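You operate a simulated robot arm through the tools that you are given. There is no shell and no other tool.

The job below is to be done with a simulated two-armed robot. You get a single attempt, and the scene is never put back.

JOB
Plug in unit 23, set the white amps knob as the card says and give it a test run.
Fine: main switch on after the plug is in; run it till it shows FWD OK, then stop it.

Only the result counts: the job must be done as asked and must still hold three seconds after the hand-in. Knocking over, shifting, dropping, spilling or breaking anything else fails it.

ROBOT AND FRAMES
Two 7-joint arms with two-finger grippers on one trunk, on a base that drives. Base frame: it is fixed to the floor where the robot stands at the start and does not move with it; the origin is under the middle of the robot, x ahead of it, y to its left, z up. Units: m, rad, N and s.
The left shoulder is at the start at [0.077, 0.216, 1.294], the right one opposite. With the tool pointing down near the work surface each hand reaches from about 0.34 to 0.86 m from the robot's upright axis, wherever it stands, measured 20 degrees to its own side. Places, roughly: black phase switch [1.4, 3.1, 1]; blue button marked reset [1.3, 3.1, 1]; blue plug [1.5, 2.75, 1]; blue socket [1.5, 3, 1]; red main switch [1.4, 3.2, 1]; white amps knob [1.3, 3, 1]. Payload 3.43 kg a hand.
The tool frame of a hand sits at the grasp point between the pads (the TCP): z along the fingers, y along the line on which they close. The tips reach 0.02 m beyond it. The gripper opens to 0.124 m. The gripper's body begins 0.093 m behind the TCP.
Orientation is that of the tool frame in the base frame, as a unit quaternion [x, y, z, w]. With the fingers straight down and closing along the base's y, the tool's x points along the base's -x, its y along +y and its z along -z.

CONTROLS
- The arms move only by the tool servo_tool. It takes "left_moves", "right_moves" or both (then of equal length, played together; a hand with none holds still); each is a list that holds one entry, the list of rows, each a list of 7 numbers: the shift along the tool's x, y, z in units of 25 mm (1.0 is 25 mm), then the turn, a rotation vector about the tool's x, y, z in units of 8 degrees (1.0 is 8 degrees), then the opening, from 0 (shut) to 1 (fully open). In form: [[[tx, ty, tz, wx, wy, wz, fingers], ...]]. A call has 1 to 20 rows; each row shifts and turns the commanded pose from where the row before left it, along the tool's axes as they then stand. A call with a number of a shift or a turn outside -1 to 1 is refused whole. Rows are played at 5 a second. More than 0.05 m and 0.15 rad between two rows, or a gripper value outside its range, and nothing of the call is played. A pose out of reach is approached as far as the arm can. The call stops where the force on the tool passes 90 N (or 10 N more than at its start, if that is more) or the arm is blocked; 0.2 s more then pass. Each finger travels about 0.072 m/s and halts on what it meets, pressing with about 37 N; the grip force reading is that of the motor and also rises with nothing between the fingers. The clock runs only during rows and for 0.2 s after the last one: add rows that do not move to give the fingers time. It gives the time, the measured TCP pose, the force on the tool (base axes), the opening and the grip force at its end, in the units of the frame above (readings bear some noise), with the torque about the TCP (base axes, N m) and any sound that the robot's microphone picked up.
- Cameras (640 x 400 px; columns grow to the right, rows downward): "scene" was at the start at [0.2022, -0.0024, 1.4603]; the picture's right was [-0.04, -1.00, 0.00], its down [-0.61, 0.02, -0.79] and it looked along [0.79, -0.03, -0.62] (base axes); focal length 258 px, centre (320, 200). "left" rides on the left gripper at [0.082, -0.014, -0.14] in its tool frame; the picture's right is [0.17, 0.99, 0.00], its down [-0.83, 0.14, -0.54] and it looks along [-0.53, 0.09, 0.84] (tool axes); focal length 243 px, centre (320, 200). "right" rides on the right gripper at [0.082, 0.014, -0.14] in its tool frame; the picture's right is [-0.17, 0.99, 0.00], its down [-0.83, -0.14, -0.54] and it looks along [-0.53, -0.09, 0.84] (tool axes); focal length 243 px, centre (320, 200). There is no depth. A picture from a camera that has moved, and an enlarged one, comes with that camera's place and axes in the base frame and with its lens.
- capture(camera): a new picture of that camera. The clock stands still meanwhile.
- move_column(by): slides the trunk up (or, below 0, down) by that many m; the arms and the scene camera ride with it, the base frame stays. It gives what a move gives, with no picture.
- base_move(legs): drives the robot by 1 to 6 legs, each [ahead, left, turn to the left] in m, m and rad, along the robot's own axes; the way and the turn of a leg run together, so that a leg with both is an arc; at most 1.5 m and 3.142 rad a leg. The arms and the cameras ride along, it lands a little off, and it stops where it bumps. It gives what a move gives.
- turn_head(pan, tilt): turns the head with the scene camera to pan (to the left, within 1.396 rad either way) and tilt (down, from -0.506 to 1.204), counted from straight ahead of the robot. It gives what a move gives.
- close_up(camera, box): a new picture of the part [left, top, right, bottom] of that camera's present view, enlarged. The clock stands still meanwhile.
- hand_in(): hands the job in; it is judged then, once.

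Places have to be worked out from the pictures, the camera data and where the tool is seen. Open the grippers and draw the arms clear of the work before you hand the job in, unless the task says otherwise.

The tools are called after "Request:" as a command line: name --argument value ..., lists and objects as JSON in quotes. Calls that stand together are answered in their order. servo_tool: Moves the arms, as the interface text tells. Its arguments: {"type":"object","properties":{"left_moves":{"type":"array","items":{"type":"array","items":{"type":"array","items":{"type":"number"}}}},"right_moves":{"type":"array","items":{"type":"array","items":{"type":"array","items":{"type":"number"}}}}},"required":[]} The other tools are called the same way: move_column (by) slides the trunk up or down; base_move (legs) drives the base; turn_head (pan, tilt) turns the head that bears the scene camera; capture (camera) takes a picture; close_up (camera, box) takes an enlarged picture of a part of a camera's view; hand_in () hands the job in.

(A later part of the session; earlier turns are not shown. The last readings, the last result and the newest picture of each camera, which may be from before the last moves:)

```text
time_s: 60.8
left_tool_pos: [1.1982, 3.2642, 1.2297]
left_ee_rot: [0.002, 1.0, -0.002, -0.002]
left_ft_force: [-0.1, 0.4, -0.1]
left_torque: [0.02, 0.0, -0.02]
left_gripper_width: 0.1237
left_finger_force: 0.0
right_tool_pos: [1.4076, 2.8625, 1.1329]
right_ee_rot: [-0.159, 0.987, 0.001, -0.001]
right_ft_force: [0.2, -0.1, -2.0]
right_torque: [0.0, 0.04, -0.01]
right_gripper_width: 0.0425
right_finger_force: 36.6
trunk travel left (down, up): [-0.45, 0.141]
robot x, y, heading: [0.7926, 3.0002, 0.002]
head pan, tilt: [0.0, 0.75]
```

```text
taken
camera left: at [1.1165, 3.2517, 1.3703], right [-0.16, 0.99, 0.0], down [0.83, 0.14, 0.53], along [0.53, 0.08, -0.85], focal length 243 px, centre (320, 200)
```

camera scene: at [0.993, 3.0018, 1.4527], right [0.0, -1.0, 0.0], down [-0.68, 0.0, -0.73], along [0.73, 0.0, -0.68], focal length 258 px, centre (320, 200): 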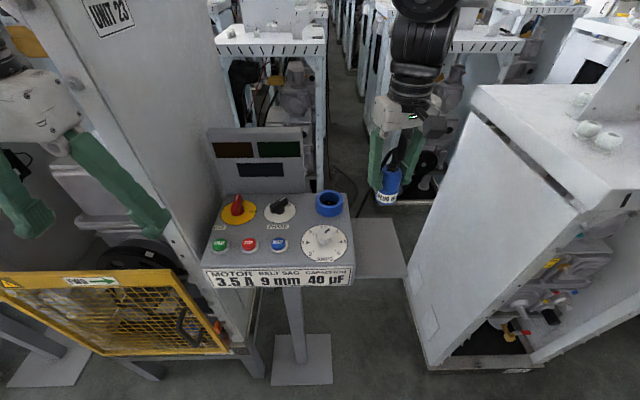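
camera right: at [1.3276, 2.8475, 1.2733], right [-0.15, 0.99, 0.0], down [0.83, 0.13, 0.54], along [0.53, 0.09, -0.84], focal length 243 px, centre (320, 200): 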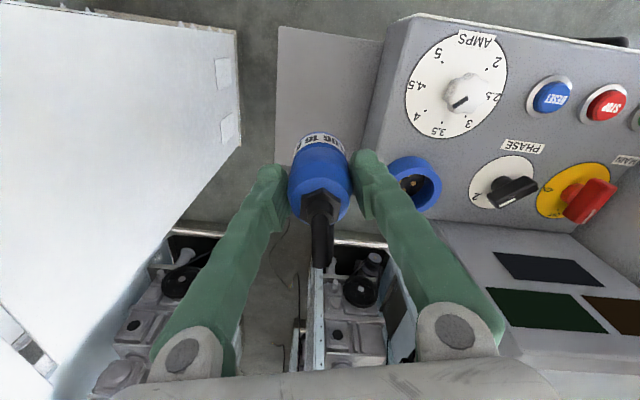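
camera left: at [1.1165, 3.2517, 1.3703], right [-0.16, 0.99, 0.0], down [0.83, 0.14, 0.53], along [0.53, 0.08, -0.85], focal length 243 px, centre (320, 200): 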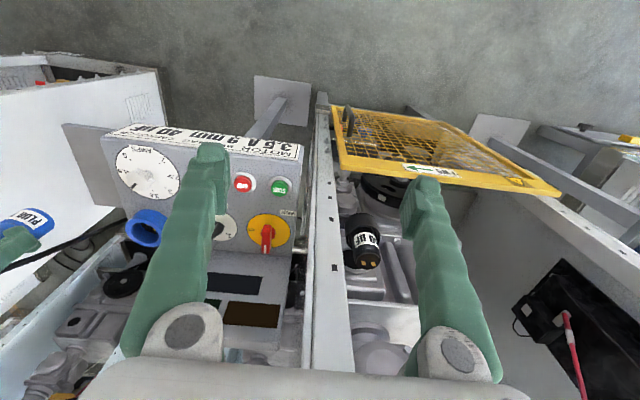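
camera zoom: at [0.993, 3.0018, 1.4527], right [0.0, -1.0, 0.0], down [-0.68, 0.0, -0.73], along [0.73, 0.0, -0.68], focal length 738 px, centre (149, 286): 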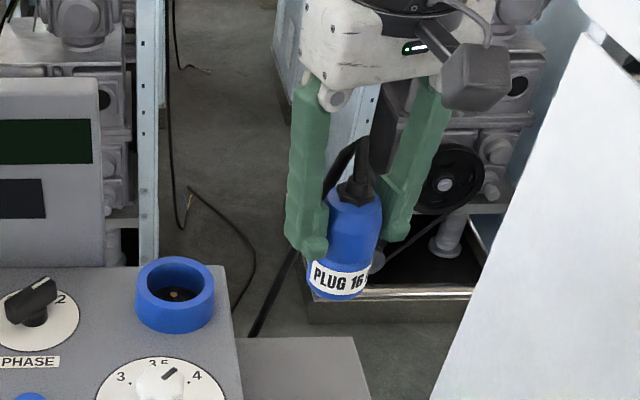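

The cable is a flexible lead that follows the plug. I check the socket's contacts closer in the hand camera before deciding on plug yaw.

Request:
close_up --camera "right" --box '[380, 150, 450, 215]'

Request:
close_up --camera "right" --box '[270, 120, 370, 220]'

Request:
close_up --camera "scene" --box '[300, 180, 360, 230]'

```text
6.15 times, centred on (415, 182) of right
camera zoom: at [1.3276, 2.8475, 1.2733], right [-0.15, 0.99, 0.0], down [0.83, 0.13, 0.54], along [0.53, 0.09, -0.84], focal length 1493 px, centre (-265, 308)
```

zoom: 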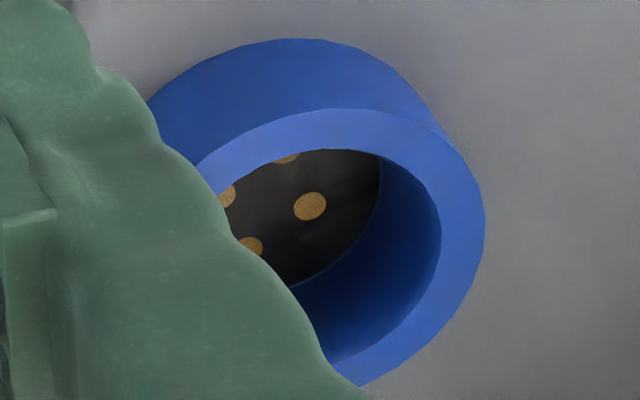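

```text
4.00 times, centred on (320, 170) of right
camera zoom: at [1.3276, 2.8475, 1.2733], right [-0.15, 0.99, 0.0], down [0.83, 0.13, 0.54], along [0.53, 0.09, -0.84], focal length 970 px, centre (320, 320)
```

zoom: 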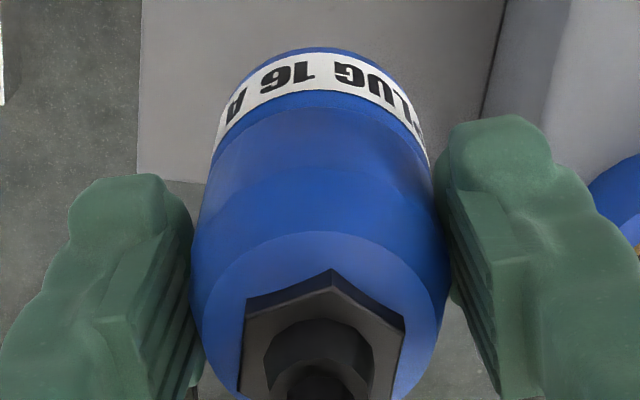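

```text
8.00 times, centred on (330, 205) of scene
camera zoom: at [0.993, 3.0018, 1.4527], right [0.0, -1.0, 0.0], down [-0.68, 0.0, -0.73], along [0.73, 0.0, -0.68], focal length 2068 px, centre (240, 160)
```

zoom: 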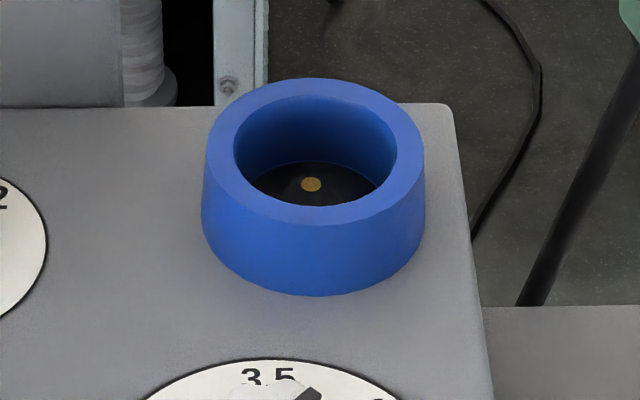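

The socket has a symmetric four-contact cross with no keyway, and the plug's label faces about 18° off -x. I square the plug up by turning +18° and move it over the socket (about x 1.456, y 2.979), still well above the rim.

Request:
servo_tool --right_moves '[[[0, 0, 0, 0, 0, 0.77, 0.3], [0, 0, 0, 0, 0, 0.77, 0.3], [0, 0, 0, 0, 0, 0.77, 0.3], [-0.392, 0.932, 0, 0, 0, 0, 0.3], [-0.392, 0.932, 0, 0, 0, 0, 0.3], [-0.392, 0.932, 0, 0, 0, 0, 0.3], [-0.392, 0.932, 0, 0, 0, 0, 0.3], [-0.392, 0.932, 0, 0, 0, 0, 0.3], [0, 0, 0, 0, 0, 0, 0.3], [0, 0, 0, 0, 0, 0, 0.3]]]'

Request:
capture --camera "right"

Request:
close_up --camera "scene" --box '[270, 120, 390, 240]'

Request:
close_up --camera "left" --box '[20, 120, 240, 300]'

```text
time_s: 63.1
left_tool_pos: [1.1972, 3.2637, 1.2299]
left_ee_rot: [0.002, 1.0, -0.002, -0.002]
left_ft_force: [0.0, 0.6, 0.6]
left_torque: [-0.04, -0.01, 0.0]
left_gripper_width: 0.124
left_finger_force: 0.1
right_tool_pos: [1.4751, 2.9436, 1.1582]
right_ee_rot: [0.037, 0.999, 0.039, 0.006]
right_ft_force: [0.1, 0.7, -1.6]
right_torque: [0.04, 0.01, 0.01]
right_gripper_width: 0.0424
right_finger_force: 37.0
trunk travel left (down, up): [-0.45, 0.141]
robot x, y, heading: [0.7973, 3.002, -0.001]
head pan, tilt: [0.0, 0.75]
stopped in row 10 (right hand): the arm was blocked; the commanded pose is now the measured one
```

```text
taken
camera right: at [1.3935, 2.9525, 1.2972], right [0.24, 0.97, 0.08], down [0.81, -0.24, 0.53], along [0.54, -0.06, -0.84], focal length 243 px, centre (320, 200)
```

right: 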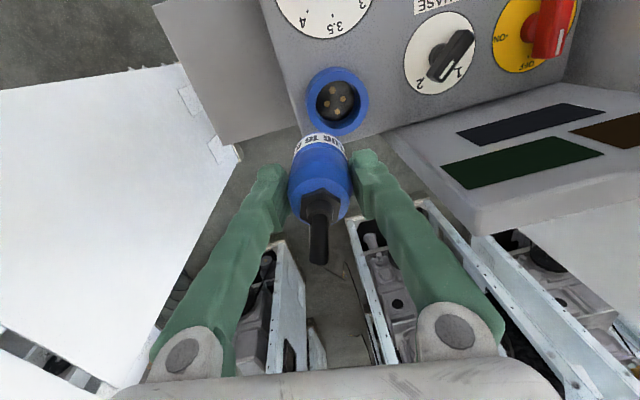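

```text
3.33 times, centred on (330, 180) of scene
camera zoom: at [0.9927, 3.0013, 1.4528], right [0.0, -1.0, 0.0], down [-0.68, 0.0, -0.73], along [0.73, 0.0, -0.68], focal length 862 px, centre (287, 267)
```

zoom: 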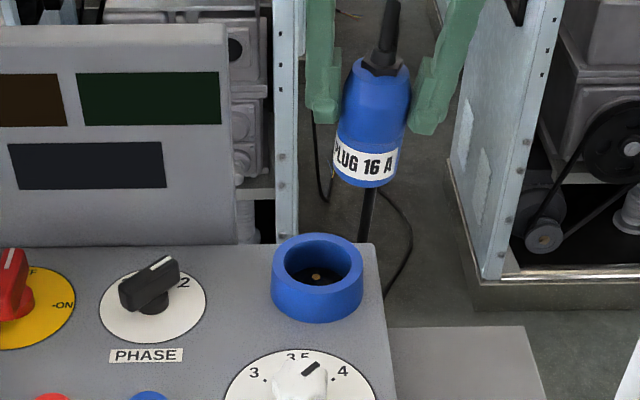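

```text
2.22 times, centred on (130, 210) of left
camera zoom: at [1.1162, 3.2514, 1.3706], right [-0.16, 0.99, 0.0], down [0.83, 0.14, 0.54], along [0.53, 0.08, -0.84], focal length 539 px, centre (742, 178)
```

zoom: 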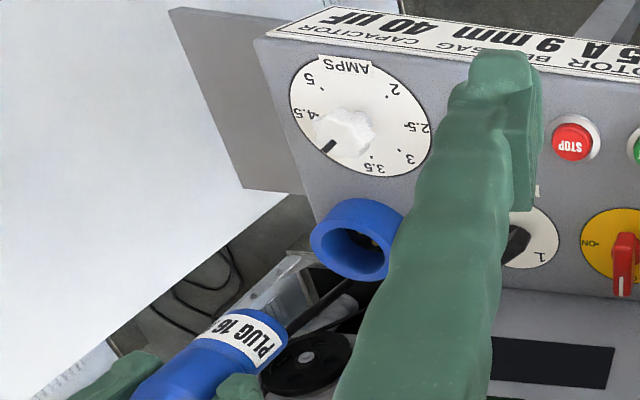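

The right arm got blocked around (1.475, 2.944, 1.158) with a slight tilt, though no force shows. I look at the right arm's elbow and surroundings with the head.

Request:
turn_head --pan -0.7 --tilt 0.4

Request:
capture --camera "scene"

Request:
turn_head --pan -0.2 --tilt 0.3

Request:
capture --camera "scene"

```text
time_s: 64.2
left_tool_pos: [1.1976, 3.2643, 1.2302]
left_ee_rot: [0.002, 1.0, -0.002, -0.003]
left_ft_force: [0.7, -0.1, 0.2]
left_torque: [-0.01, -0.02, 0.03]
left_gripper_width: 0.1241
left_finger_force: 0.0
right_tool_pos: [1.4756, 2.9439, 1.1576]
right_ee_rot: [0.037, 0.999, 0.039, 0.006]
right_ft_force: [1.1, -0.5, -0.8]
right_torque: [0.02, 0.0, 0.02]
right_gripper_width: 0.0425
right_finger_force: 36.9
trunk travel left (down, up): [-0.45, 0.141]
robot x, y, heading: [0.793, 3.0018, 0.009]
head pan, tilt: [-0.7, 0.4]
```

```text
taken
camera scene: at [0.9808, 2.9426, 1.4839], right [-0.64, -0.77, 0.0], down [-0.3, 0.25, -0.92], along [0.71, -0.59, -0.39], focal length 258 px, centre (320, 200)
```

scene: 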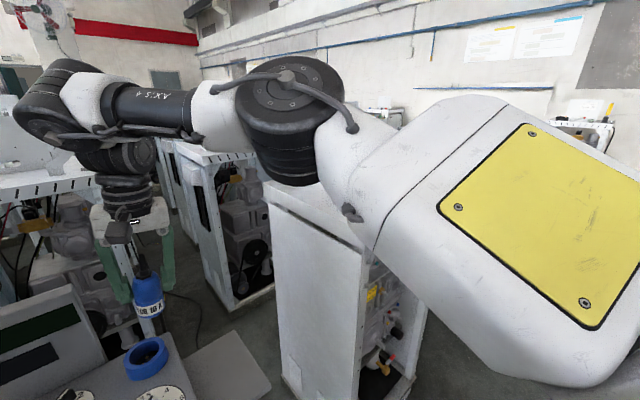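

```text
time_s: 65.2
left_tool_pos: [1.1975, 3.2641, 1.2295]
left_ee_rot: [0.001, 1.0, -0.001, -0.002]
left_ft_force: [0.1, -0.1, 0.1]
left_torque: [0.0, 0.01, 0.0]
left_gripper_width: 0.1239
left_finger_force: 0.3
right_tool_pos: [1.4756, 2.9431, 1.1569]
right_ee_rot: [0.037, 0.999, 0.038, 0.006]
right_ft_force: [-1.4, 0.0, -1.6]
right_torque: [0.03, -0.02, -0.05]
right_gripper_width: 0.0425
right_finger_force: 37.7
trunk travel left (down, up): [-0.45, 0.141]
robot x, y, heading: [0.791, 3.0033, 0.001]
head pan, tilt: [-0.201, 0.3]
```

```text
taken
camera scene: at [1.0012, 2.9835, 1.4932], right [-0.2, -0.98, 0.0], down [-0.29, 0.06, -0.96], along [0.94, -0.19, -0.3], focal length 258 px, centre (320, 200)
```

scene: 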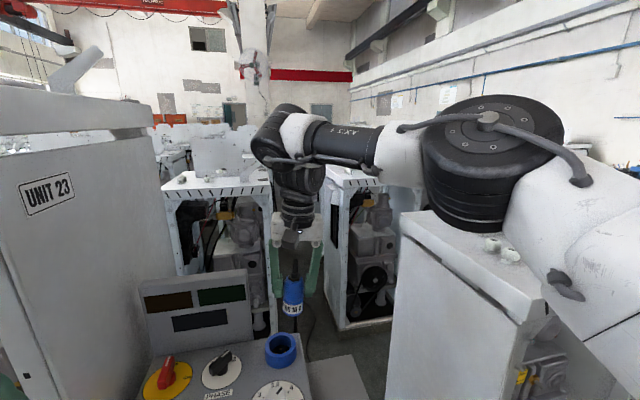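

The elbow sits well above the right cabinet top, so the block is probably the right arm's wrist limit when working near the midline. I'll back the plug out to the right front, square the hand, and then shift the base left so the socket lies to the right hand's own side.

Request:
servo_tool --right_moves '[[[0.6, -0.9, -0.1, 0, 0, 0, 0.3], [0.6, -0.9, -0.1, 0, 0, 0, 0.3], [0.6, -0.9, -0.1, 0, 0, 0, 0.3], [0.6, -0.9, -0.2, 0.28, 0.05, -0.26, 0.3], [0.6, -0.9, -0.2, 0.28, 0.05, -0.26, 0.3], [0.6, -0.9, -0.2, 0, 0, 0, 0.3], [0.6, -0.9, -0.2, 0, 0, 0, 0.3], [0, 0, 0, 0, 0, 0, 0.3]]]' --left_moves '[[[0, 0, -1, 0, 0, 0, 1], [0, 0, -1, 0, 0, 0, 1], [0, 0, -1, 0, 0, 0, 1], [0, 0, -1, 0, 0, 0, 1], [0, 0, 0, 0, 0, 0, 1], [0, 0, 0, 0, 0, 0, 1], [0, 0, 0, 0, 0, 0, 1], [0, 0, 0, 0, 0, 0, 1]]]'

Request:
turn_head --pan 0.4 --tilt 0.6

Request:
capture --camera "scene"

Request:
capture --camera "left"

Request:
capture --camera "right"

```text
time_s: 67.0
left_tool_pos: [1.2101, 3.2329, 1.2499]
left_ee_rot: [0.004, 1.0, -0.002, -0.003]
left_ft_force: [0.5, 0.6, 0.2]
left_torque: [-0.03, -0.02, -0.01]
left_gripper_width: 0.1239
left_finger_force: 0.0
left hand out of reach, approached as far as the arm can: row 1, 2, 3, 4
right_tool_pos: [1.3631, 2.7929, 1.1764]
right_ee_rot: [-0.003, 1.0, -0.004, 0.0]
right_ft_force: [1.3, 0.2, -2.6]
right_torque: [-0.02, 0.02, 0.0]
right_gripper_width: 0.0424
right_finger_force: 37.2
trunk travel left (down, up): [-0.45, 0.141]
robot x, y, heading: [0.7935, 3.0016, -0.001]
head pan, tilt: [-0.201, 0.3]
```

```text
time_s: 68.0
left_tool_pos: [1.2101, 3.2312, 1.2507]
left_ee_rot: [0.003, 1.0, -0.002, -0.004]
left_ft_force: [0.7, 0.1, -0.4]
left_torque: [-0.01, -0.01, -0.02]
left_gripper_width: 0.1242
left_finger_force: 0.1
right_tool_pos: [1.3622, 2.793, 1.1778]
right_ee_rot: [-0.002, 1.0, -0.003, 0.0]
right_ft_force: [-0.1, 0.3, -1.4]
right_torque: [-0.03, 0.0, 0.01]
right_gripper_width: 0.0424
right_finger_force: 36.6
trunk travel left (down, up): [-0.45, 0.141]
robot x, y, heading: [0.7941, 3.0015, 0.005]
head pan, tilt: [0.4, 0.6]
```

```text
taken
camera scene: at [0.991, 3.0363, 1.4657], right [0.39, -0.92, 0.0], down [-0.52, -0.22, -0.83], along [0.76, 0.32, -0.56], focal length 258 px, centre (320, 200)
```

scene: 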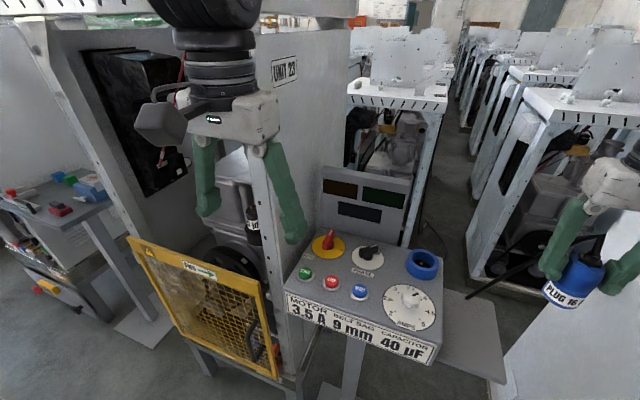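

```text
taken
camera left: at [1.1298, 3.2197, 1.3916], right [-0.16, 0.99, 0.0], down [0.84, 0.14, 0.53], along [0.53, 0.08, -0.85], focal length 243 px, centre (320, 200)
```

left: 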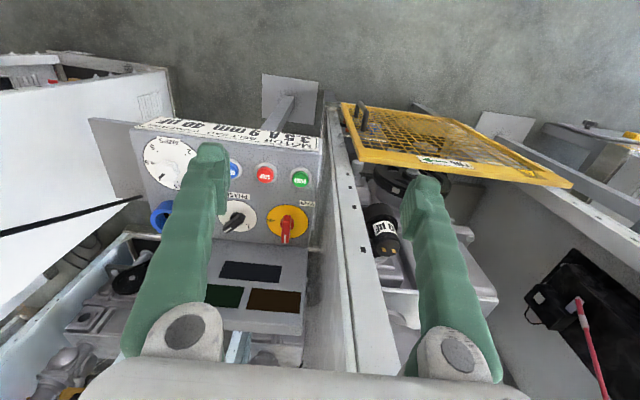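

```text
taken
camera right: at [1.2825, 2.8061, 1.3172], right [0.16, 0.99, -0.01], down [0.83, -0.13, 0.54], along [0.53, -0.09, -0.84], focal length 243 px, centre (320, 200)
```

right: 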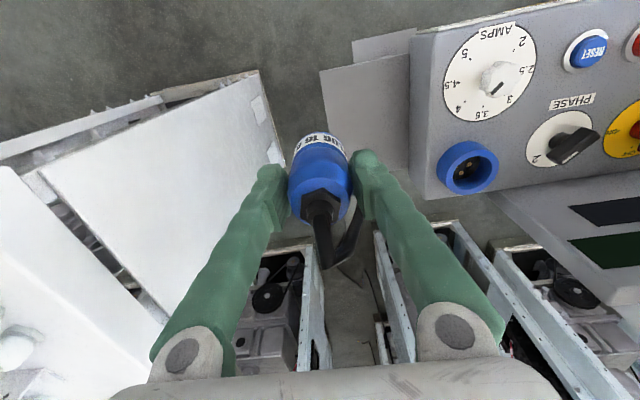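

Hand is square again and the plug bottom is at about z = 1.11, above everything on the panel. I back off 5 cm and strafe 0.2 m left.

Request:
base_move --legs '[[-0.05, 0, 0], [0, 0.2, 0]]'

Request:
turn_head --pan -0.1 --tilt 0.7

Request:
capture --camera "scene"

Request:
capture --camera "right"

```text
time_s: 71.8
left_tool_pos: [1.1593, 3.4344, 1.2512]
left_ee_rot: [0.002, 1.0, -0.003, -0.004]
left_ft_force: [0.7, 0.0, 0.2]
left_torque: [0.02, -0.04, 0.0]
left_gripper_width: 0.1237
left_finger_force: 0.0
right_tool_pos: [1.3129, 2.9957, 1.1764]
right_ee_rot: [-0.004, 1.0, -0.003, -0.001]
right_ft_force: [-0.4, -0.3, -1.7]
right_torque: [0.0, 0.02, 0.0]
right_gripper_width: 0.0423
right_finger_force: 37.2
trunk travel left (down, up): [-0.45, 0.141]
robot x, y, heading: [0.7388, 3.2035, 0.01]
head pan, tilt: [0.4, 0.6]
```

```text
time_s: 72.8
left_tool_pos: [1.1606, 3.435, 1.2505]
left_ee_rot: [0.002, 1.0, -0.002, -0.003]
left_ft_force: [0.1, 0.4, 0.4]
left_torque: [0.03, 0.0, -0.01]
left_gripper_width: 0.1242
left_finger_force: 0.2
right_tool_pos: [1.3146, 2.9966, 1.1765]
right_ee_rot: [-0.004, 1.0, -0.002, -0.001]
right_ft_force: [0.1, -0.9, -0.7]
right_torque: [-0.02, 0.01, 0.0]
right_gripper_width: 0.0422
right_finger_force: 37.3
trunk travel left (down, up): [-0.45, 0.141]
robot x, y, heading: [0.7452, 3.2041, 0.007]
head pan, tilt: [-0.099, 0.7]
```

```text
taken
camera scene: at [0.9436, 3.1967, 1.4571], right [-0.09, -1.0, 0.0], down [-0.64, 0.06, -0.77], along [0.76, -0.07, -0.64], focal length 258 px, centre (320, 200)
```

scene: 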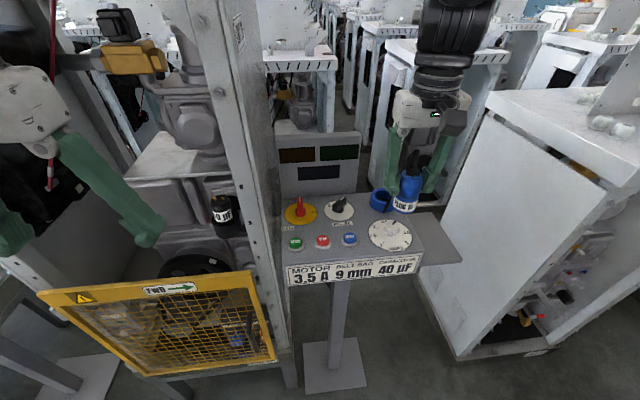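

```text
taken
camera right: at [1.2325, 3.01, 1.3172], right [0.16, 0.99, -0.01], down [0.83, -0.13, 0.54], along [0.53, -0.09, -0.84], focal length 243 px, centre (320, 200)
```

right: 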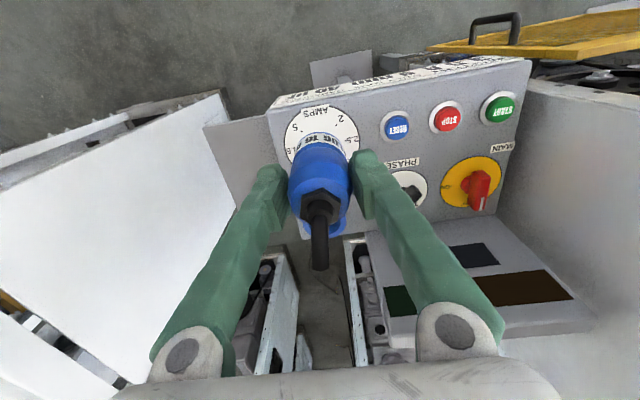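

Now move the plug over the socket at (1.456, 2.979), keeping height.

Request:
servo_tool --right_moves '[[[-0.947, -0.113, 0, 0, 0, 0, 0.3], [-0.947, -0.113, 0, 0, 0, 0, 0.3], [-0.947, -0.113, 0, 0, 0, 0, 0.3], [-0.947, -0.113, 0, 0, 0, 0, 0.3], [-0.947, -0.113, 0, 0, 0, 0, 0.3], [-0.947, -0.113, 0, 0, 0, 0, 0.3], [0, 0, 0, 0, 0, 0, 0.3], [0, 0, 0, 0, 0, 0, 0.3]]]'

Request:
capture --camera "right"

Request:
close_up --camera "scene" --box '[330, 130, 450, 240]'

Request:
capture --camera "left"

```text
time_s: 74.6
left_tool_pos: [1.1603, 3.4352, 1.2498]
left_ee_rot: [0.003, 1.0, -0.003, -0.004]
left_ft_force: [0.1, 0.7, 0.2]
left_torque: [0.03, -0.04, 0.02]
left_gripper_width: 0.1241
left_finger_force: 0.1
right_tool_pos: [1.4558, 2.9817, 1.1757]
right_ee_rot: [-0.005, 1.0, -0.001, -0.001]
right_ft_force: [-0.2, -0.7, -1.4]
right_torque: [0.03, -0.02, 0.03]
right_gripper_width: 0.0424
right_finger_force: 36.7
trunk travel left (down, up): [-0.45, 0.141]
robot x, y, heading: [0.7398, 3.2, 0.007]
head pan, tilt: [-0.099, 0.7]
```

```text
taken
camera right: at [1.375, 2.9954, 1.3158], right [0.16, 0.99, -0.01], down [0.83, -0.13, 0.54], along [0.53, -0.09, -0.84], focal length 243 px, centre (320, 200)
```

right: 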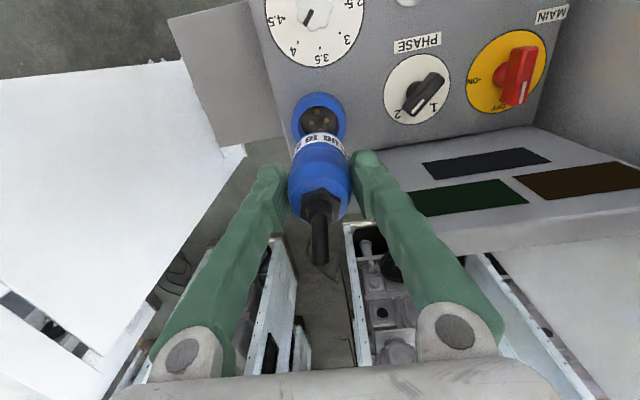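

```text
3.64 times, centred on (390, 185) of scene
camera zoom: at [0.9434, 3.1963, 1.4571], right [-0.09, -1.0, 0.0], down [-0.64, 0.06, -0.76], along [0.76, -0.07, -0.64], focal length 940 px, centre (66, 254)
```

zoom: 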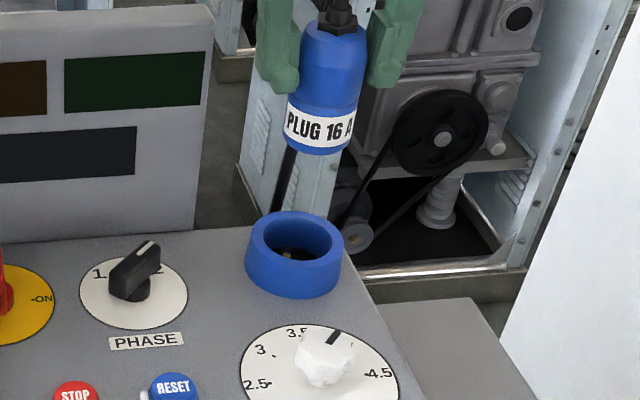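

```text
taken
camera left: at [1.0783, 3.4228, 1.3916], right [-0.16, 0.99, 0.0], down [0.83, 0.14, 0.53], along [0.53, 0.08, -0.85], focal length 243 px, centre (320, 200)
```

left: 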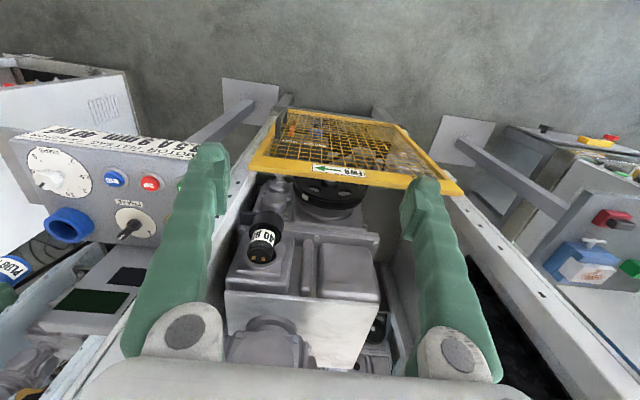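

The plug hangs right above the socket. I enlarge the hand camera's view to compare the plug axis and the socket centre precisely.

Request:
close_up --camera "right" --box '[270, 80, 370, 180]'

Request:
close_up --camera "scene" --box '[370, 130, 440, 220]'

Request:
close_up --camera "right" --box '[380, 20, 560, 130]'

```text
4.00 times, centred on (320, 130) of right
camera zoom: at [1.375, 2.9954, 1.3158], right [0.16, 0.99, -0.01], down [0.83, -0.13, 0.54], along [0.53, -0.09, -0.84], focal length 970 px, centre (320, 480)
```

zoom: 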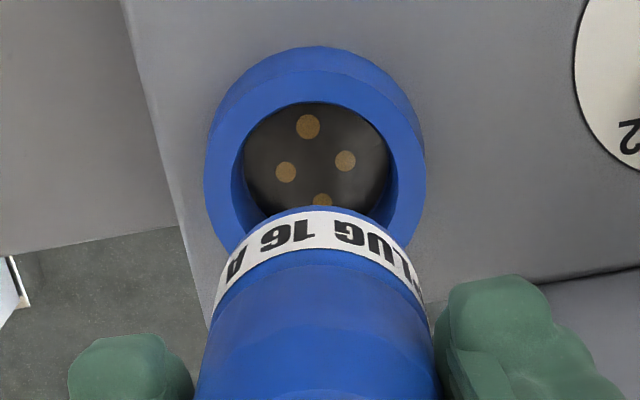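

```text
4.44 times, centred on (405, 175) of scene
camera zoom: at [0.9434, 3.1963, 1.4571], right [-0.09, -1.0, 0.0], down [-0.64, 0.06, -0.76], along [0.76, -0.07, -0.64], focal length 1149 px, centre (-58, 311)
```

zoom: 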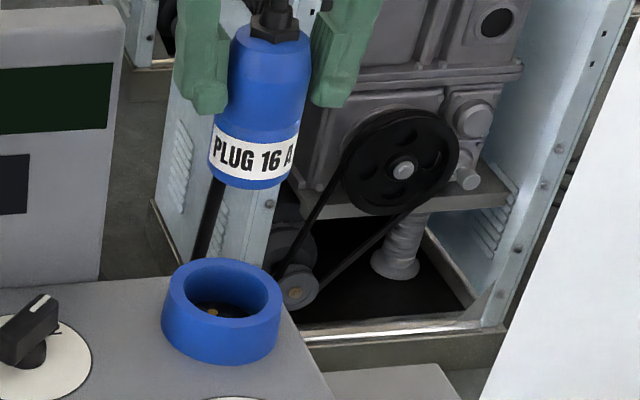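

```text
3.56 times, centred on (470, 75) of right
camera zoom: at [1.375, 2.9954, 1.3158], right [0.16, 0.99, -0.01], down [0.83, -0.13, 0.54], along [0.53, -0.09, -0.84], focal length 863 px, centre (-213, 644)
```

zoom: 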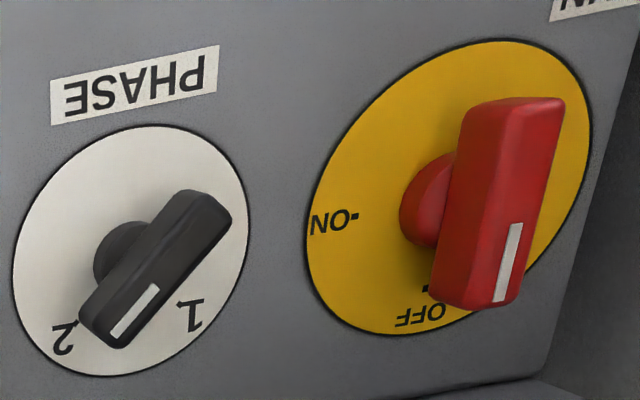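

Plug and socket axes agree within about 2 mm in both views. I lower to just above the rim (plug bottom about z = 1.035) and recheck.

Request:
servo_tool --right_moves '[[[0, 0, 0.9, 0, 0, 0, 0.3], [0, 0, 0.9, 0, 0, 0, 0.3], [0, 0, 0.9, 0, 0, 0, 0.3], [0, 0, 0.3, 0, 0, 0, 0.3], [0, 0, 0, 0, 0, 0, 0.3], [0, 0, 0, 0, 0, 0, 0.3]]]'

Request:
close_up --camera "right" --box '[260, 80, 380, 200]'

Request:
close_up --camera "scene" --box '[370, 150, 430, 220]'

Request:
close_up --camera "left" --box '[0, 180, 120, 300]'

```text
time_s: 76.0
left_tool_pos: [1.1593, 3.4355, 1.2508]
left_ee_rot: [0.001, 1.0, -0.004, -0.003]
left_ft_force: [0.3, -0.3, 0.1]
left_torque: [0.0, 0.0, -0.04]
left_gripper_width: 0.1239
left_finger_force: 0.2
right_tool_pos: [1.4551, 2.9805, 1.1009]
right_ee_rot: [-0.004, 1.0, -0.003, 0.0]
right_ft_force: [-0.6, 0.1, -1.6]
right_torque: [0.02, -0.03, 0.01]
right_gripper_width: 0.0423
right_finger_force: 37.0
trunk travel left (down, up): [-0.45, 0.141]
robot x, y, heading: [0.7418, 3.202, 0.005]
head pan, tilt: [-0.099, 0.7]
```

```text
3.33 times, centred on (320, 140) of right
camera zoom: at [1.3752, 2.9937, 1.2408], right [0.16, 0.99, -0.01], down [0.83, -0.13, 0.54], along [0.53, -0.09, -0.84], focal length 809 px, centre (320, 400)
```

zoom: 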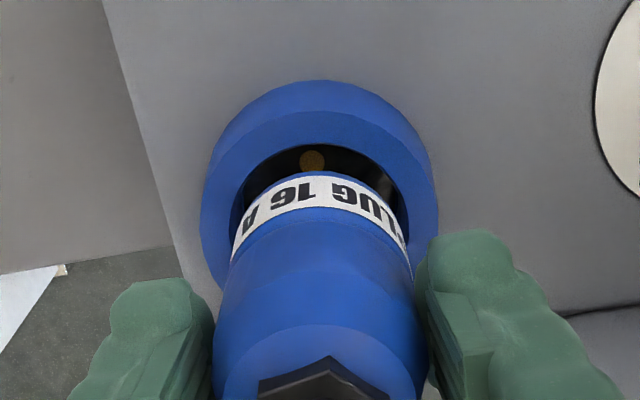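

```text
5.71 times, centred on (400, 185) of scene
camera zoom: at [0.9437, 3.1967, 1.457], right [-0.09, -1.0, 0.0], down [-0.64, 0.06, -0.76], along [0.76, -0.07, -0.64], focal length 1477 px, centre (-137, 286)
```

zoom: 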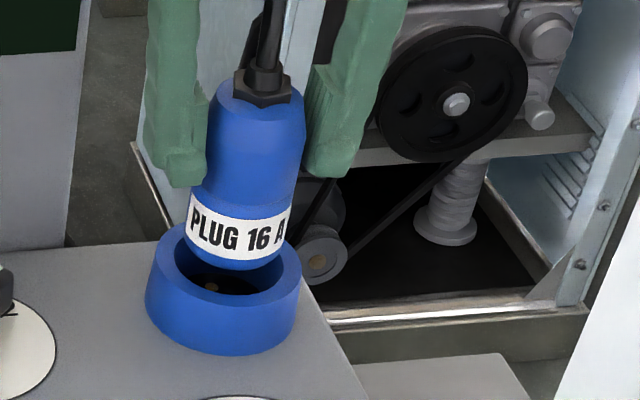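

```text
3.33 times, centred on (60, 240) of left
camera zoom: at [1.0786, 3.4232, 1.3915], right [-0.16, 0.99, 0.0], down [0.83, 0.14, 0.53], along [0.53, 0.08, -0.85], focal length 809 px, centre (1187, 67)
```

zoom: 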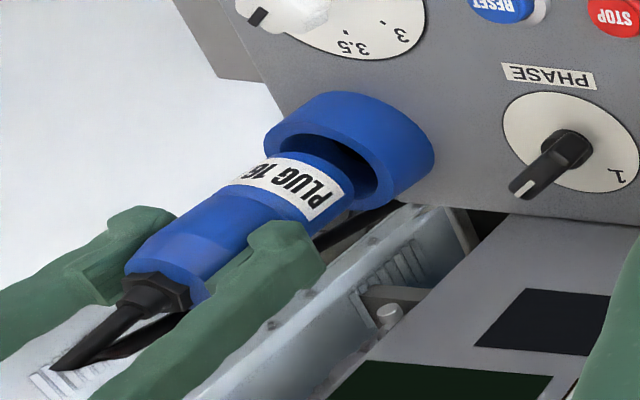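

Laterally centred; along x the nose should go about 1.5 mm toward -x. I correct and descend gently into the socket.

Request:
servo_tool --right_moves '[[[0.06, 0, 0, 0, 0, 0, 0.3], [0, 0, 0.2, 0, 0, 0, 0.3], [0, 0, 0.2, 0, 0, 0, 0.3], [0, 0, 0.2, 0, 0, 0, 0.3], [0, 0, 0.2, 0, 0, 0, 0.3], [0, 0, 0, 0, 0, 0, 0.3]]]'

Request:
close_up --camera "right" --box '[260, 80, 380, 200]'

Request:
close_up --camera "scene" --box '[370, 150, 430, 220]'

```text
time_s: 77.4
left_tool_pos: [1.1593, 3.4353, 1.2507]
left_ee_rot: [0.002, 1.0, -0.003, -0.004]
left_ft_force: [0.2, 1.2, -0.3]
left_torque: [0.01, 0.0, 0.01]
left_gripper_width: 0.1241
left_finger_force: 0.0
right_tool_pos: [1.4535, 2.9808, 1.0817]
right_ee_rot: [-0.004, 1.0, -0.002, -0.001]
right_ft_force: [0.5, -0.8, -0.6]
right_torque: [0.01, 0.0, -0.01]
right_gripper_width: 0.0423
right_finger_force: 36.9
trunk travel left (down, up): [-0.45, 0.141]
robot x, y, heading: [0.741, 3.2029, 0.006]
head pan, tilt: [-0.099, 0.7]
```

```text
3.33 times, centred on (320, 140) of right
camera zoom: at [1.3731, 2.9941, 1.2215], right [0.16, 0.99, -0.01], down [0.83, -0.13, 0.54], along [0.53, -0.09, -0.84], focal length 809 px, centre (320, 400)
```

zoom: 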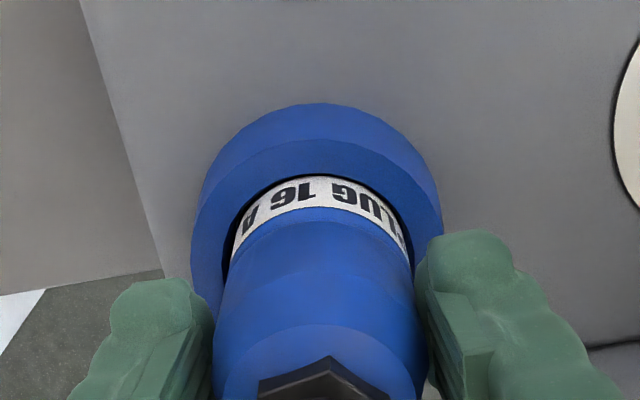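

```text
5.71 times, centred on (400, 185) of scene
camera zoom: at [0.9435, 3.1966, 1.4571], right [-0.09, -1.0, 0.0], down [-0.64, 0.06, -0.76], along [0.76, -0.07, -0.64], focal length 1477 px, centre (-137, 286)
```

zoom: 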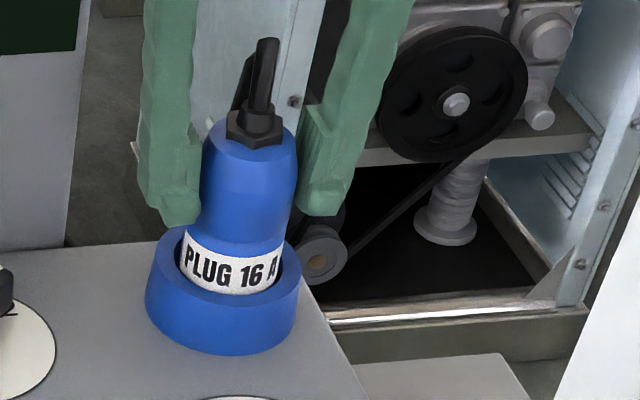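

The nose has entered the rim with no force. I keep lowering gently until it seats.

Request:
servo_tool --right_moves '[[[0, 0, 0.2, 0, 0, 0, 0.3], [0, 0, 0.2, 0, 0, 0, 0.3], [0, 0, 0.2, 0, 0, 0, 0.3], [0, 0, 0.2, 0, 0, 0, 0.3], [0, 0, 0, 0, 0, 0, 0.3]]]'

Request:
close_up --camera "scene" --box '[370, 150, 430, 220]'

```text
time_s: 78.6
left_tool_pos: [1.1585, 3.4344, 1.2515]
left_ee_rot: [0.001, 1.0, -0.003, -0.002]
left_ft_force: [0.1, 1.0, 0.0]
left_torque: [0.01, 0.01, -0.01]
left_gripper_width: 0.1241
left_finger_force: 0.1
right_tool_pos: [1.4542, 2.9791, 1.0624]
right_ee_rot: [-0.003, 1.0, -0.004, 0.0]
right_ft_force: [-0.4, -1.2, 7.5]
right_torque: [0.1, -0.05, 0.01]
right_gripper_width: 0.0427
right_finger_force: 37.0
trunk travel left (down, up): [-0.45, 0.141]
robot x, y, heading: [0.7425, 3.2024, 0.006]
head pan, tilt: [-0.099, 0.7]
```

```text
5.71 times, centred on (400, 185) of scene
camera zoom: at [0.9427, 3.1968, 1.4573], right [-0.09, -1.0, 0.0], down [-0.64, 0.06, -0.77], along [0.76, -0.07, -0.64], focal length 1477 px, centre (-137, 286)
```

zoom: 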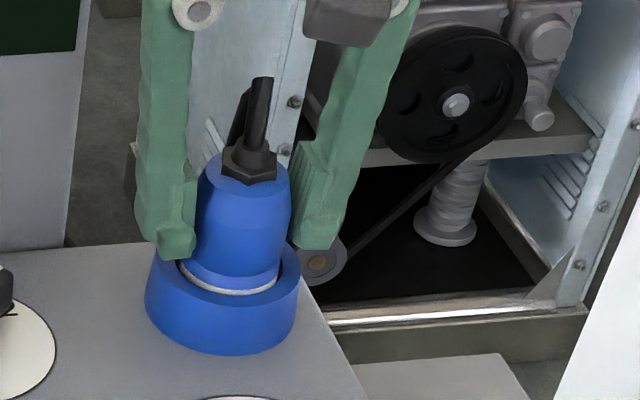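

Contact force is now about 9 N with the nose about 28 mm in. I press further in small steps to be sure it seats.

Request:
servo_tool --right_moves '[[[0, 0, 0.12, 0, 0, 0, 0.3], [0, 0, 0.12, 0, 0, 0, 0.3], [0, 0, 0.12, 0, 0, 0, 0.3], [0, 0, 0, 0, 0, 0, 0.3]]]'

Request:
close_up --camera "scene" --box '[370, 150, 430, 220]'

```text
time_s: 79.6
left_tool_pos: [1.1575, 3.4357, 1.2519]
left_ee_rot: [0.002, 1.0, -0.003, -0.003]
left_ft_force: [0.0, 0.0, -0.4]
left_torque: [-0.01, -0.01, -0.02]
left_gripper_width: 0.1241
left_finger_force: 0.1
right_tool_pos: [1.4529, 2.9807, 1.0558]
right_ee_rot: [-0.004, 1.0, -0.004, 0.001]
right_ft_force: [4.0, -7.0, 27.3]
right_torque: [-0.15, -0.11, 0.01]
right_gripper_width: 0.0422
right_finger_force: 36.4
trunk travel left (down, up): [-0.45, 0.141]
robot x, y, heading: [0.7401, 3.2009, 0.007]
head pan, tilt: [-0.099, 0.7]
```

```text
5.71 times, centred on (400, 185) of scene
camera zoom: at [0.9409, 3.1966, 1.4575], right [-0.09, -1.0, 0.0], down [-0.64, 0.06, -0.77], along [0.76, -0.07, -0.64], focal length 1477 px, centre (-137, 286)
```

zoom: 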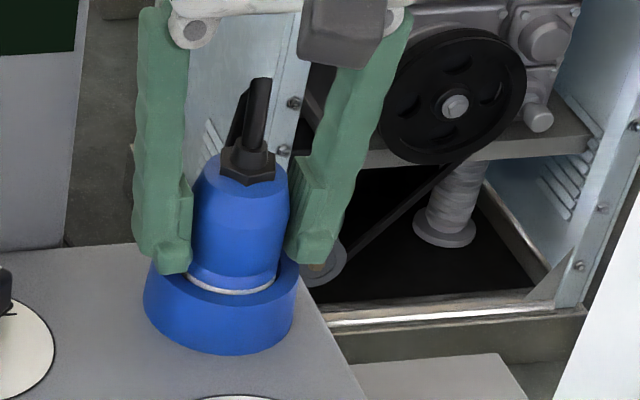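

The plug bottom (z of about 0.998) matches the triangulated socket floor (about 0.999), so it is seated; the pads only slipped on further pushing. I open the fingers and rise clear.

Request:
servo_tool --right_moves '[[[0, 0, 0, 0, 0, 0, 0.4], [0, 0, 0, 0, 0, 0, 0.5], [0, 0, 0, 0, 0, 0, 0.62], [0, 0, 0, 0, 0, 0, 0.62], [0, 0, -0.6, 0, 0, 0, 0.62], [0, 0, -1, 0, 0, 0, 0.62], [0, 0, -1, 0, 0, 0, 0.62], [0, 0, -1, 0, 0, 0, 0.62], [0, 0, -1, 0, 0, 0, 0.62], [0, 0, -0.6, 0, 0, 0, 0.62], [0, 0, 0, 0, 0, 0, 0.62]]]'

Request:
capture --camera "right"

Request:
capture --camera "scene"

Request:
close_up --camera "scene" --box '[270, 120, 450, 290]'

```text
time_s: 82.0
left_tool_pos: [1.1599, 3.4365, 1.2512]
left_ee_rot: [0.002, 1.0, -0.003, -0.003]
left_ft_force: [0.0, 0.3, 0.7]
left_torque: [0.0, 0.01, 0.01]
left_gripper_width: 0.1243
left_finger_force: 0.0
right_tool_pos: [1.4547, 2.9792, 1.1846]
right_ee_rot: [-0.004, 1.0, -0.003, 0.0]
right_ft_force: [0.2, 0.6, -0.2]
right_torque: [0.01, 0.02, -0.02]
right_gripper_width: 0.0774
right_finger_force: 0.1
trunk travel left (down, up): [-0.45, 0.141]
robot x, y, heading: [0.7458, 3.2004, 0.006]
head pan, tilt: [-0.099, 0.7]
```

```text
taken
camera right: at [1.374, 2.9925, 1.3243], right [0.16, 0.99, -0.01], down [0.83, -0.13, 0.54], along [0.53, -0.09, -0.84], focal length 243 px, centre (320, 200)
```

right: 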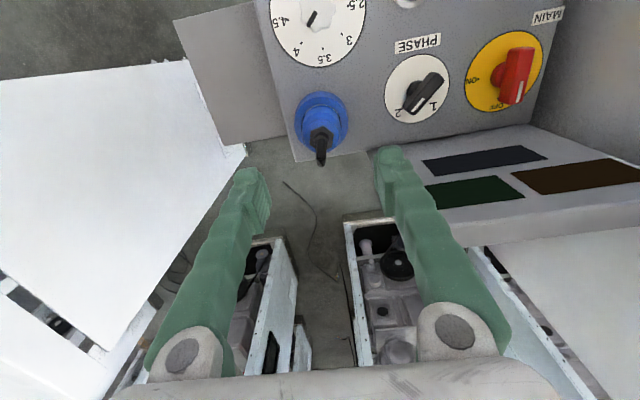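

```text
taken
camera scene: at [0.9436, 3.1964, 1.457], right [-0.09, -1.0, 0.0], down [-0.64, 0.06, -0.76], along [0.76, -0.07, -0.64], focal length 258 px, centre (320, 200)
```

scene: 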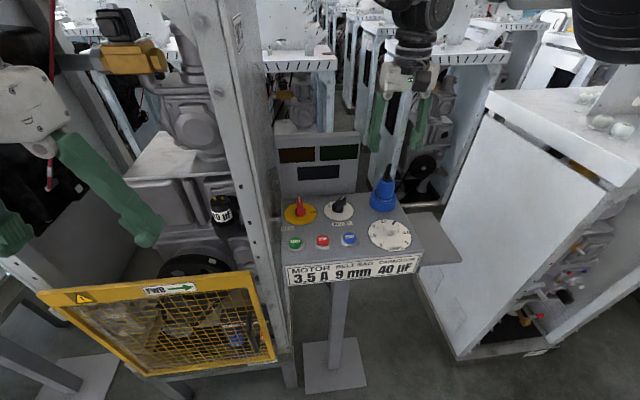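

```text
2.35 times, centred on (360, 205) of scene
camera zoom: at [0.9436, 3.1964, 1.457], right [-0.09, -1.0, 0.0], down [-0.64, 0.06, -0.76], along [0.76, -0.07, -0.64], focal length 608 px, centre (226, 188)
```

zoom: 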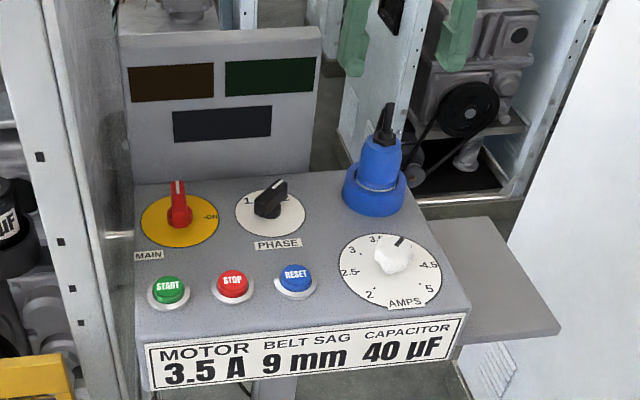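

The plug stands seated in its socket and the displays are still dark. Next the amps knob: its dial centre is at about (1.340, 2.993) on the panel at z = 1.0, so I move above it and look.

Request:
servo_tool --right_moves '[[[0.92, 0.11, 0, 0, 0, 0, 0.52], [0.92, 0.11, 0, 0, 0, 0, 0.52], [0.92, 0.11, 0, 0, 0, 0, 0.52], [0.92, 0.11, 0, 0, 0, 0, 0.52], [0.92, 0.11, 0, 0, 0, 0, 0.52], [0, 0, 1, 0, 0, 0, 0.52], [0, 0, 1, 0, 0, 0, 0.52], [0, 0, 0, 0, 0, 0, 0.52]]]'

Request:
capture --camera "right"

Request:
close_up --camera "right" --box '[260, 80, 380, 180]'

Request:
close_up --camera "scene" --box '[350, 190, 430, 260]'

```text
time_s: 83.8
left_tool_pos: [1.1594, 3.4353, 1.2502]
left_ee_rot: [0.002, 1.0, -0.002, -0.004]
left_ft_force: [0.3, -0.1, -0.3]
left_torque: [0.01, -0.01, -0.04]
left_gripper_width: 0.1239
left_finger_force: 0.0
right_tool_pos: [1.3401, 2.9937, 1.1314]
right_ee_rot: [-0.003, 1.0, -0.002, 0.0]
right_ft_force: [0.3, -0.2, -0.1]
right_torque: [0.0, 0.01, -0.02]
right_gripper_width: 0.0646
right_finger_force: 0.0
trunk travel left (down, up): [-0.45, 0.141]
robot x, y, heading: [0.7386, 3.2001, 0.005]
head pan, tilt: [-0.099, 0.7]
```

```text
taken
camera right: at [1.2595, 3.0074, 1.2724], right [0.16, 0.99, -0.01], down [0.83, -0.13, 0.54], along [0.53, -0.09, -0.84], focal length 243 px, centre (320, 200)
```

right: 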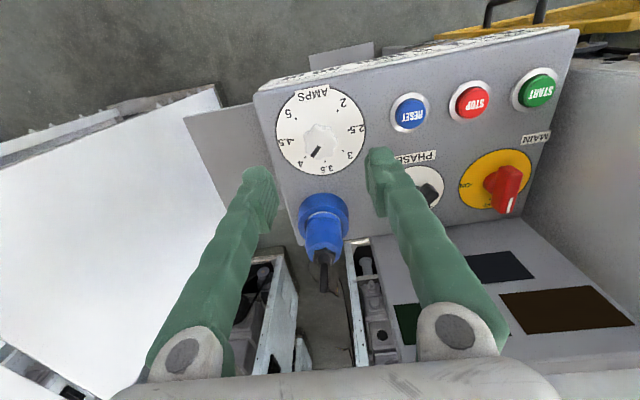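

```text
4.00 times, centred on (320, 130) of right
camera zoom: at [1.2595, 3.0074, 1.2724], right [0.16, 0.99, -0.01], down [0.83, -0.13, 0.54], along [0.53, -0.09, -0.84], focal length 970 px, centre (320, 480)
```

zoom: 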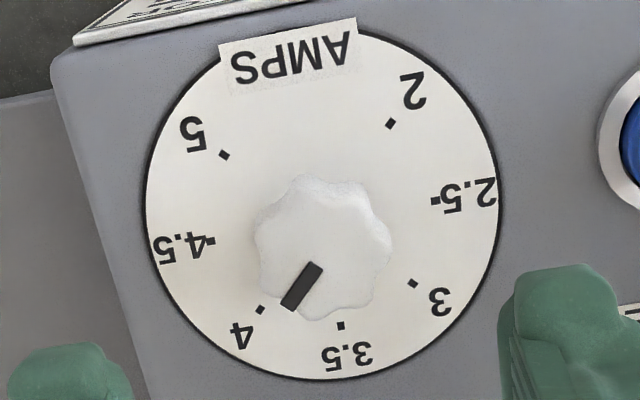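

```text
5.71 times, centred on (390, 225) of scene
camera zoom: at [0.9425, 3.1969, 1.4572], right [-0.09, -1.0, 0.0], down [-0.64, 0.06, -0.77], along [0.76, -0.07, -0.64], focal length 1477 px, centre (-80, 57)
```

zoom: 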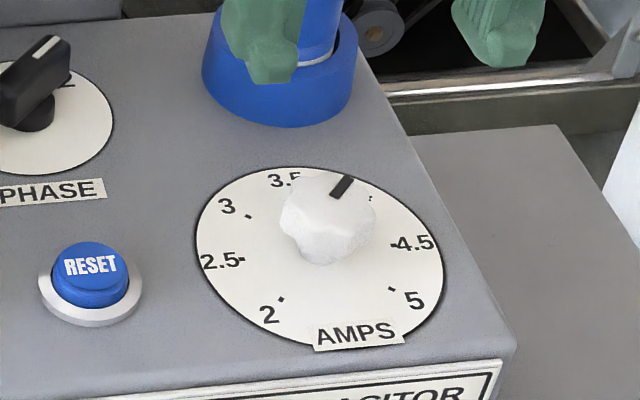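

The dial is clear: 45° between half-amp ticks, the mark points at 4, and 3.5 is 45° counter-clockwise (toward +x). The knob axis is within 2 mm of the TCP; I descend, grip it, and turn it -45° about tool z.

Request:
servo_tool --right_moves '[[[-0.07, 0, 0.8, 0, 0, 0, 0.52], [0, 0, 0.8, 0, 0, 0, 0.52], [0, 0, 0.8, 0, 0, 0, 0.52], [0, 0, 0.8, 0, 0, 0, 0.52], [0, 0, 0.85, 0, 0, 0, 0.52], [0, 0, 0, 0, 0, 0, 0.52]]]'

Request:
close_up --camera "right" --box '[220, 100, 420, 260]'

```text
time_s: 85.2
left_tool_pos: [1.1589, 3.4345, 1.2511]
left_ee_rot: [0.001, 1.0, -0.003, -0.004]
left_ft_force: [-0.7, -0.8, -0.5]
left_torque: [-0.01, 0.01, 0.01]
left_gripper_width: 0.1239
left_finger_force: 0.0
right_tool_pos: [1.3396, 2.9913, 1.0323]
right_ee_rot: [-0.004, 1.0, -0.003, -0.001]
right_ft_force: [0.0, 0.4, -0.1]
right_torque: [0.01, 0.01, -0.04]
right_gripper_width: 0.0642
right_finger_force: 0.0
trunk travel left (down, up): [-0.45, 0.141]
robot x, y, heading: [0.7444, 3.2018, 0.005]
head pan, tilt: [-0.099, 0.7]
```

```text
2.50 times, centred on (320, 180) of right
camera zoom: at [1.2596, 3.0063, 1.1723], right [0.16, 0.99, -0.01], down [0.83, -0.13, 0.54], along [0.53, -0.09, -0.84], focal length 606 px, centre (320, 250)
```

zoom: 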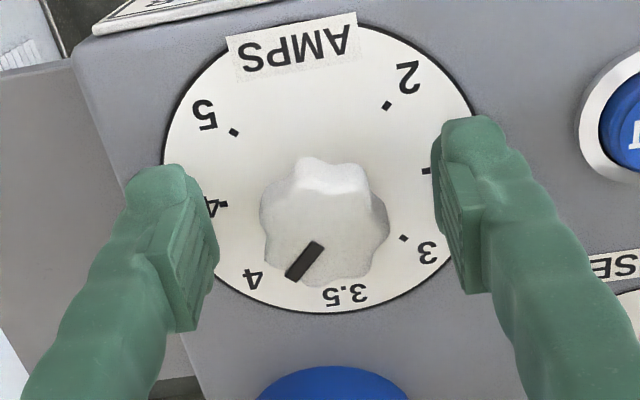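

The knob sits centred between the pads. I close on it and turn 45°.

Request:
servo_tool --right_moves '[[[0, 0, 0.1, 0, 0, 0, 0.4], [0, 0, 0, 0, 0, 0, 0.3], [0, 0, 0, 0, 0, 0, 0.2], [0, 0, 0, 0, 0, 0, 0.2], [0, 0, 0, 0, 0, -0.75, 0.2], [0, 0, 0, 0, 0, -0.75, 0.2], [0, 0, 0, 0, 0, -0.75, 0.2], [0, 0, 0, 0, 0, -0.75, 0.2], [0, 0, 0, 0, 0, -0.75, 0.2], [0, 0, 0, 0, 0, -0.75, 0.2], [0, 0, 0, 0, 0, -0.75, 0.2], [0, 0, 0, 0, 0, -0.45, 0.2], [0, 0, 0, 0, 0, 0, 0.2]]]'

Request:
close_up --camera "right" --box '[220, 100, 420, 260]'

Request:
close_up --camera "scene" --box '[350, 190, 430, 260]'

```text
time_s: 88.0
left_tool_pos: [1.1615, 3.4338, 1.2508]
left_ee_rot: [0.003, 1.0, -0.002, -0.004]
left_ft_force: [0.0, -0.2, -0.8]
left_torque: [0.01, -0.01, 0.0]
left_gripper_width: 0.1243
left_finger_force: 0.0
right_tool_pos: [1.3426, 2.9914, 1.0293]
right_ee_rot: [-0.391, 0.921, -0.003, -0.001]
right_ft_force: [13.2, -10.8, 10.1]
right_torque: [-0.31, -0.08, 0.0]
right_gripper_width: 0.0349
right_finger_force: 44.8
trunk travel left (down, up): [-0.45, 0.141]
robot x, y, heading: [0.7406, 3.202, 0.004]
head pan, tilt: [-0.099, 0.7]
```

```text
2.50 times, centred on (320, 180) of right
camera zoom: at [1.2764, 2.9423, 1.1699], right [-0.59, 0.8, 0.0], down [0.68, 0.5, 0.54], along [0.43, 0.32, -0.84], focal length 606 px, centre (320, 250)
```

zoom: 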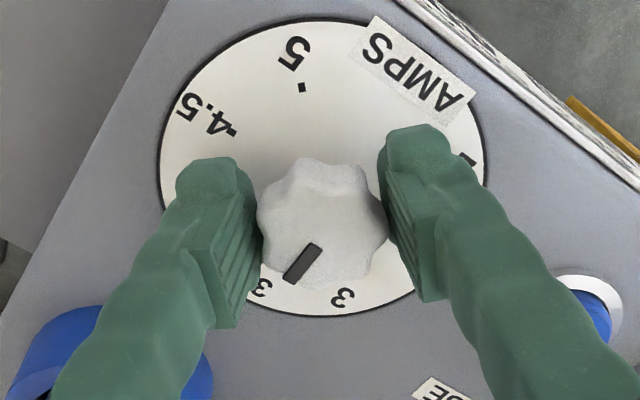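

```text
5.71 times, centred on (390, 225) of scene
camera zoom: at [0.9445, 3.1952, 1.457], right [-0.09, -1.0, 0.0], down [-0.64, 0.06, -0.76], along [0.76, -0.07, -0.64], focal length 1477 px, centre (-80, 57)
```

zoom: 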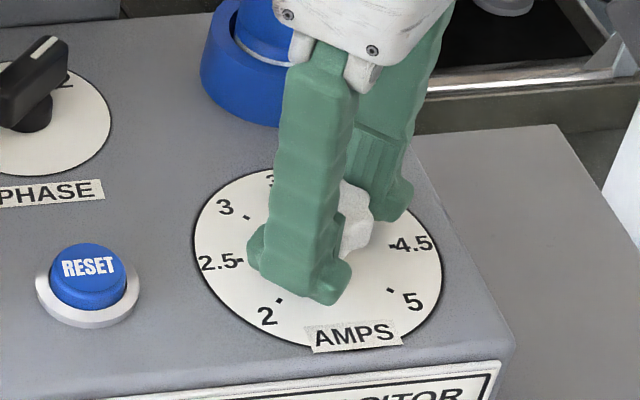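

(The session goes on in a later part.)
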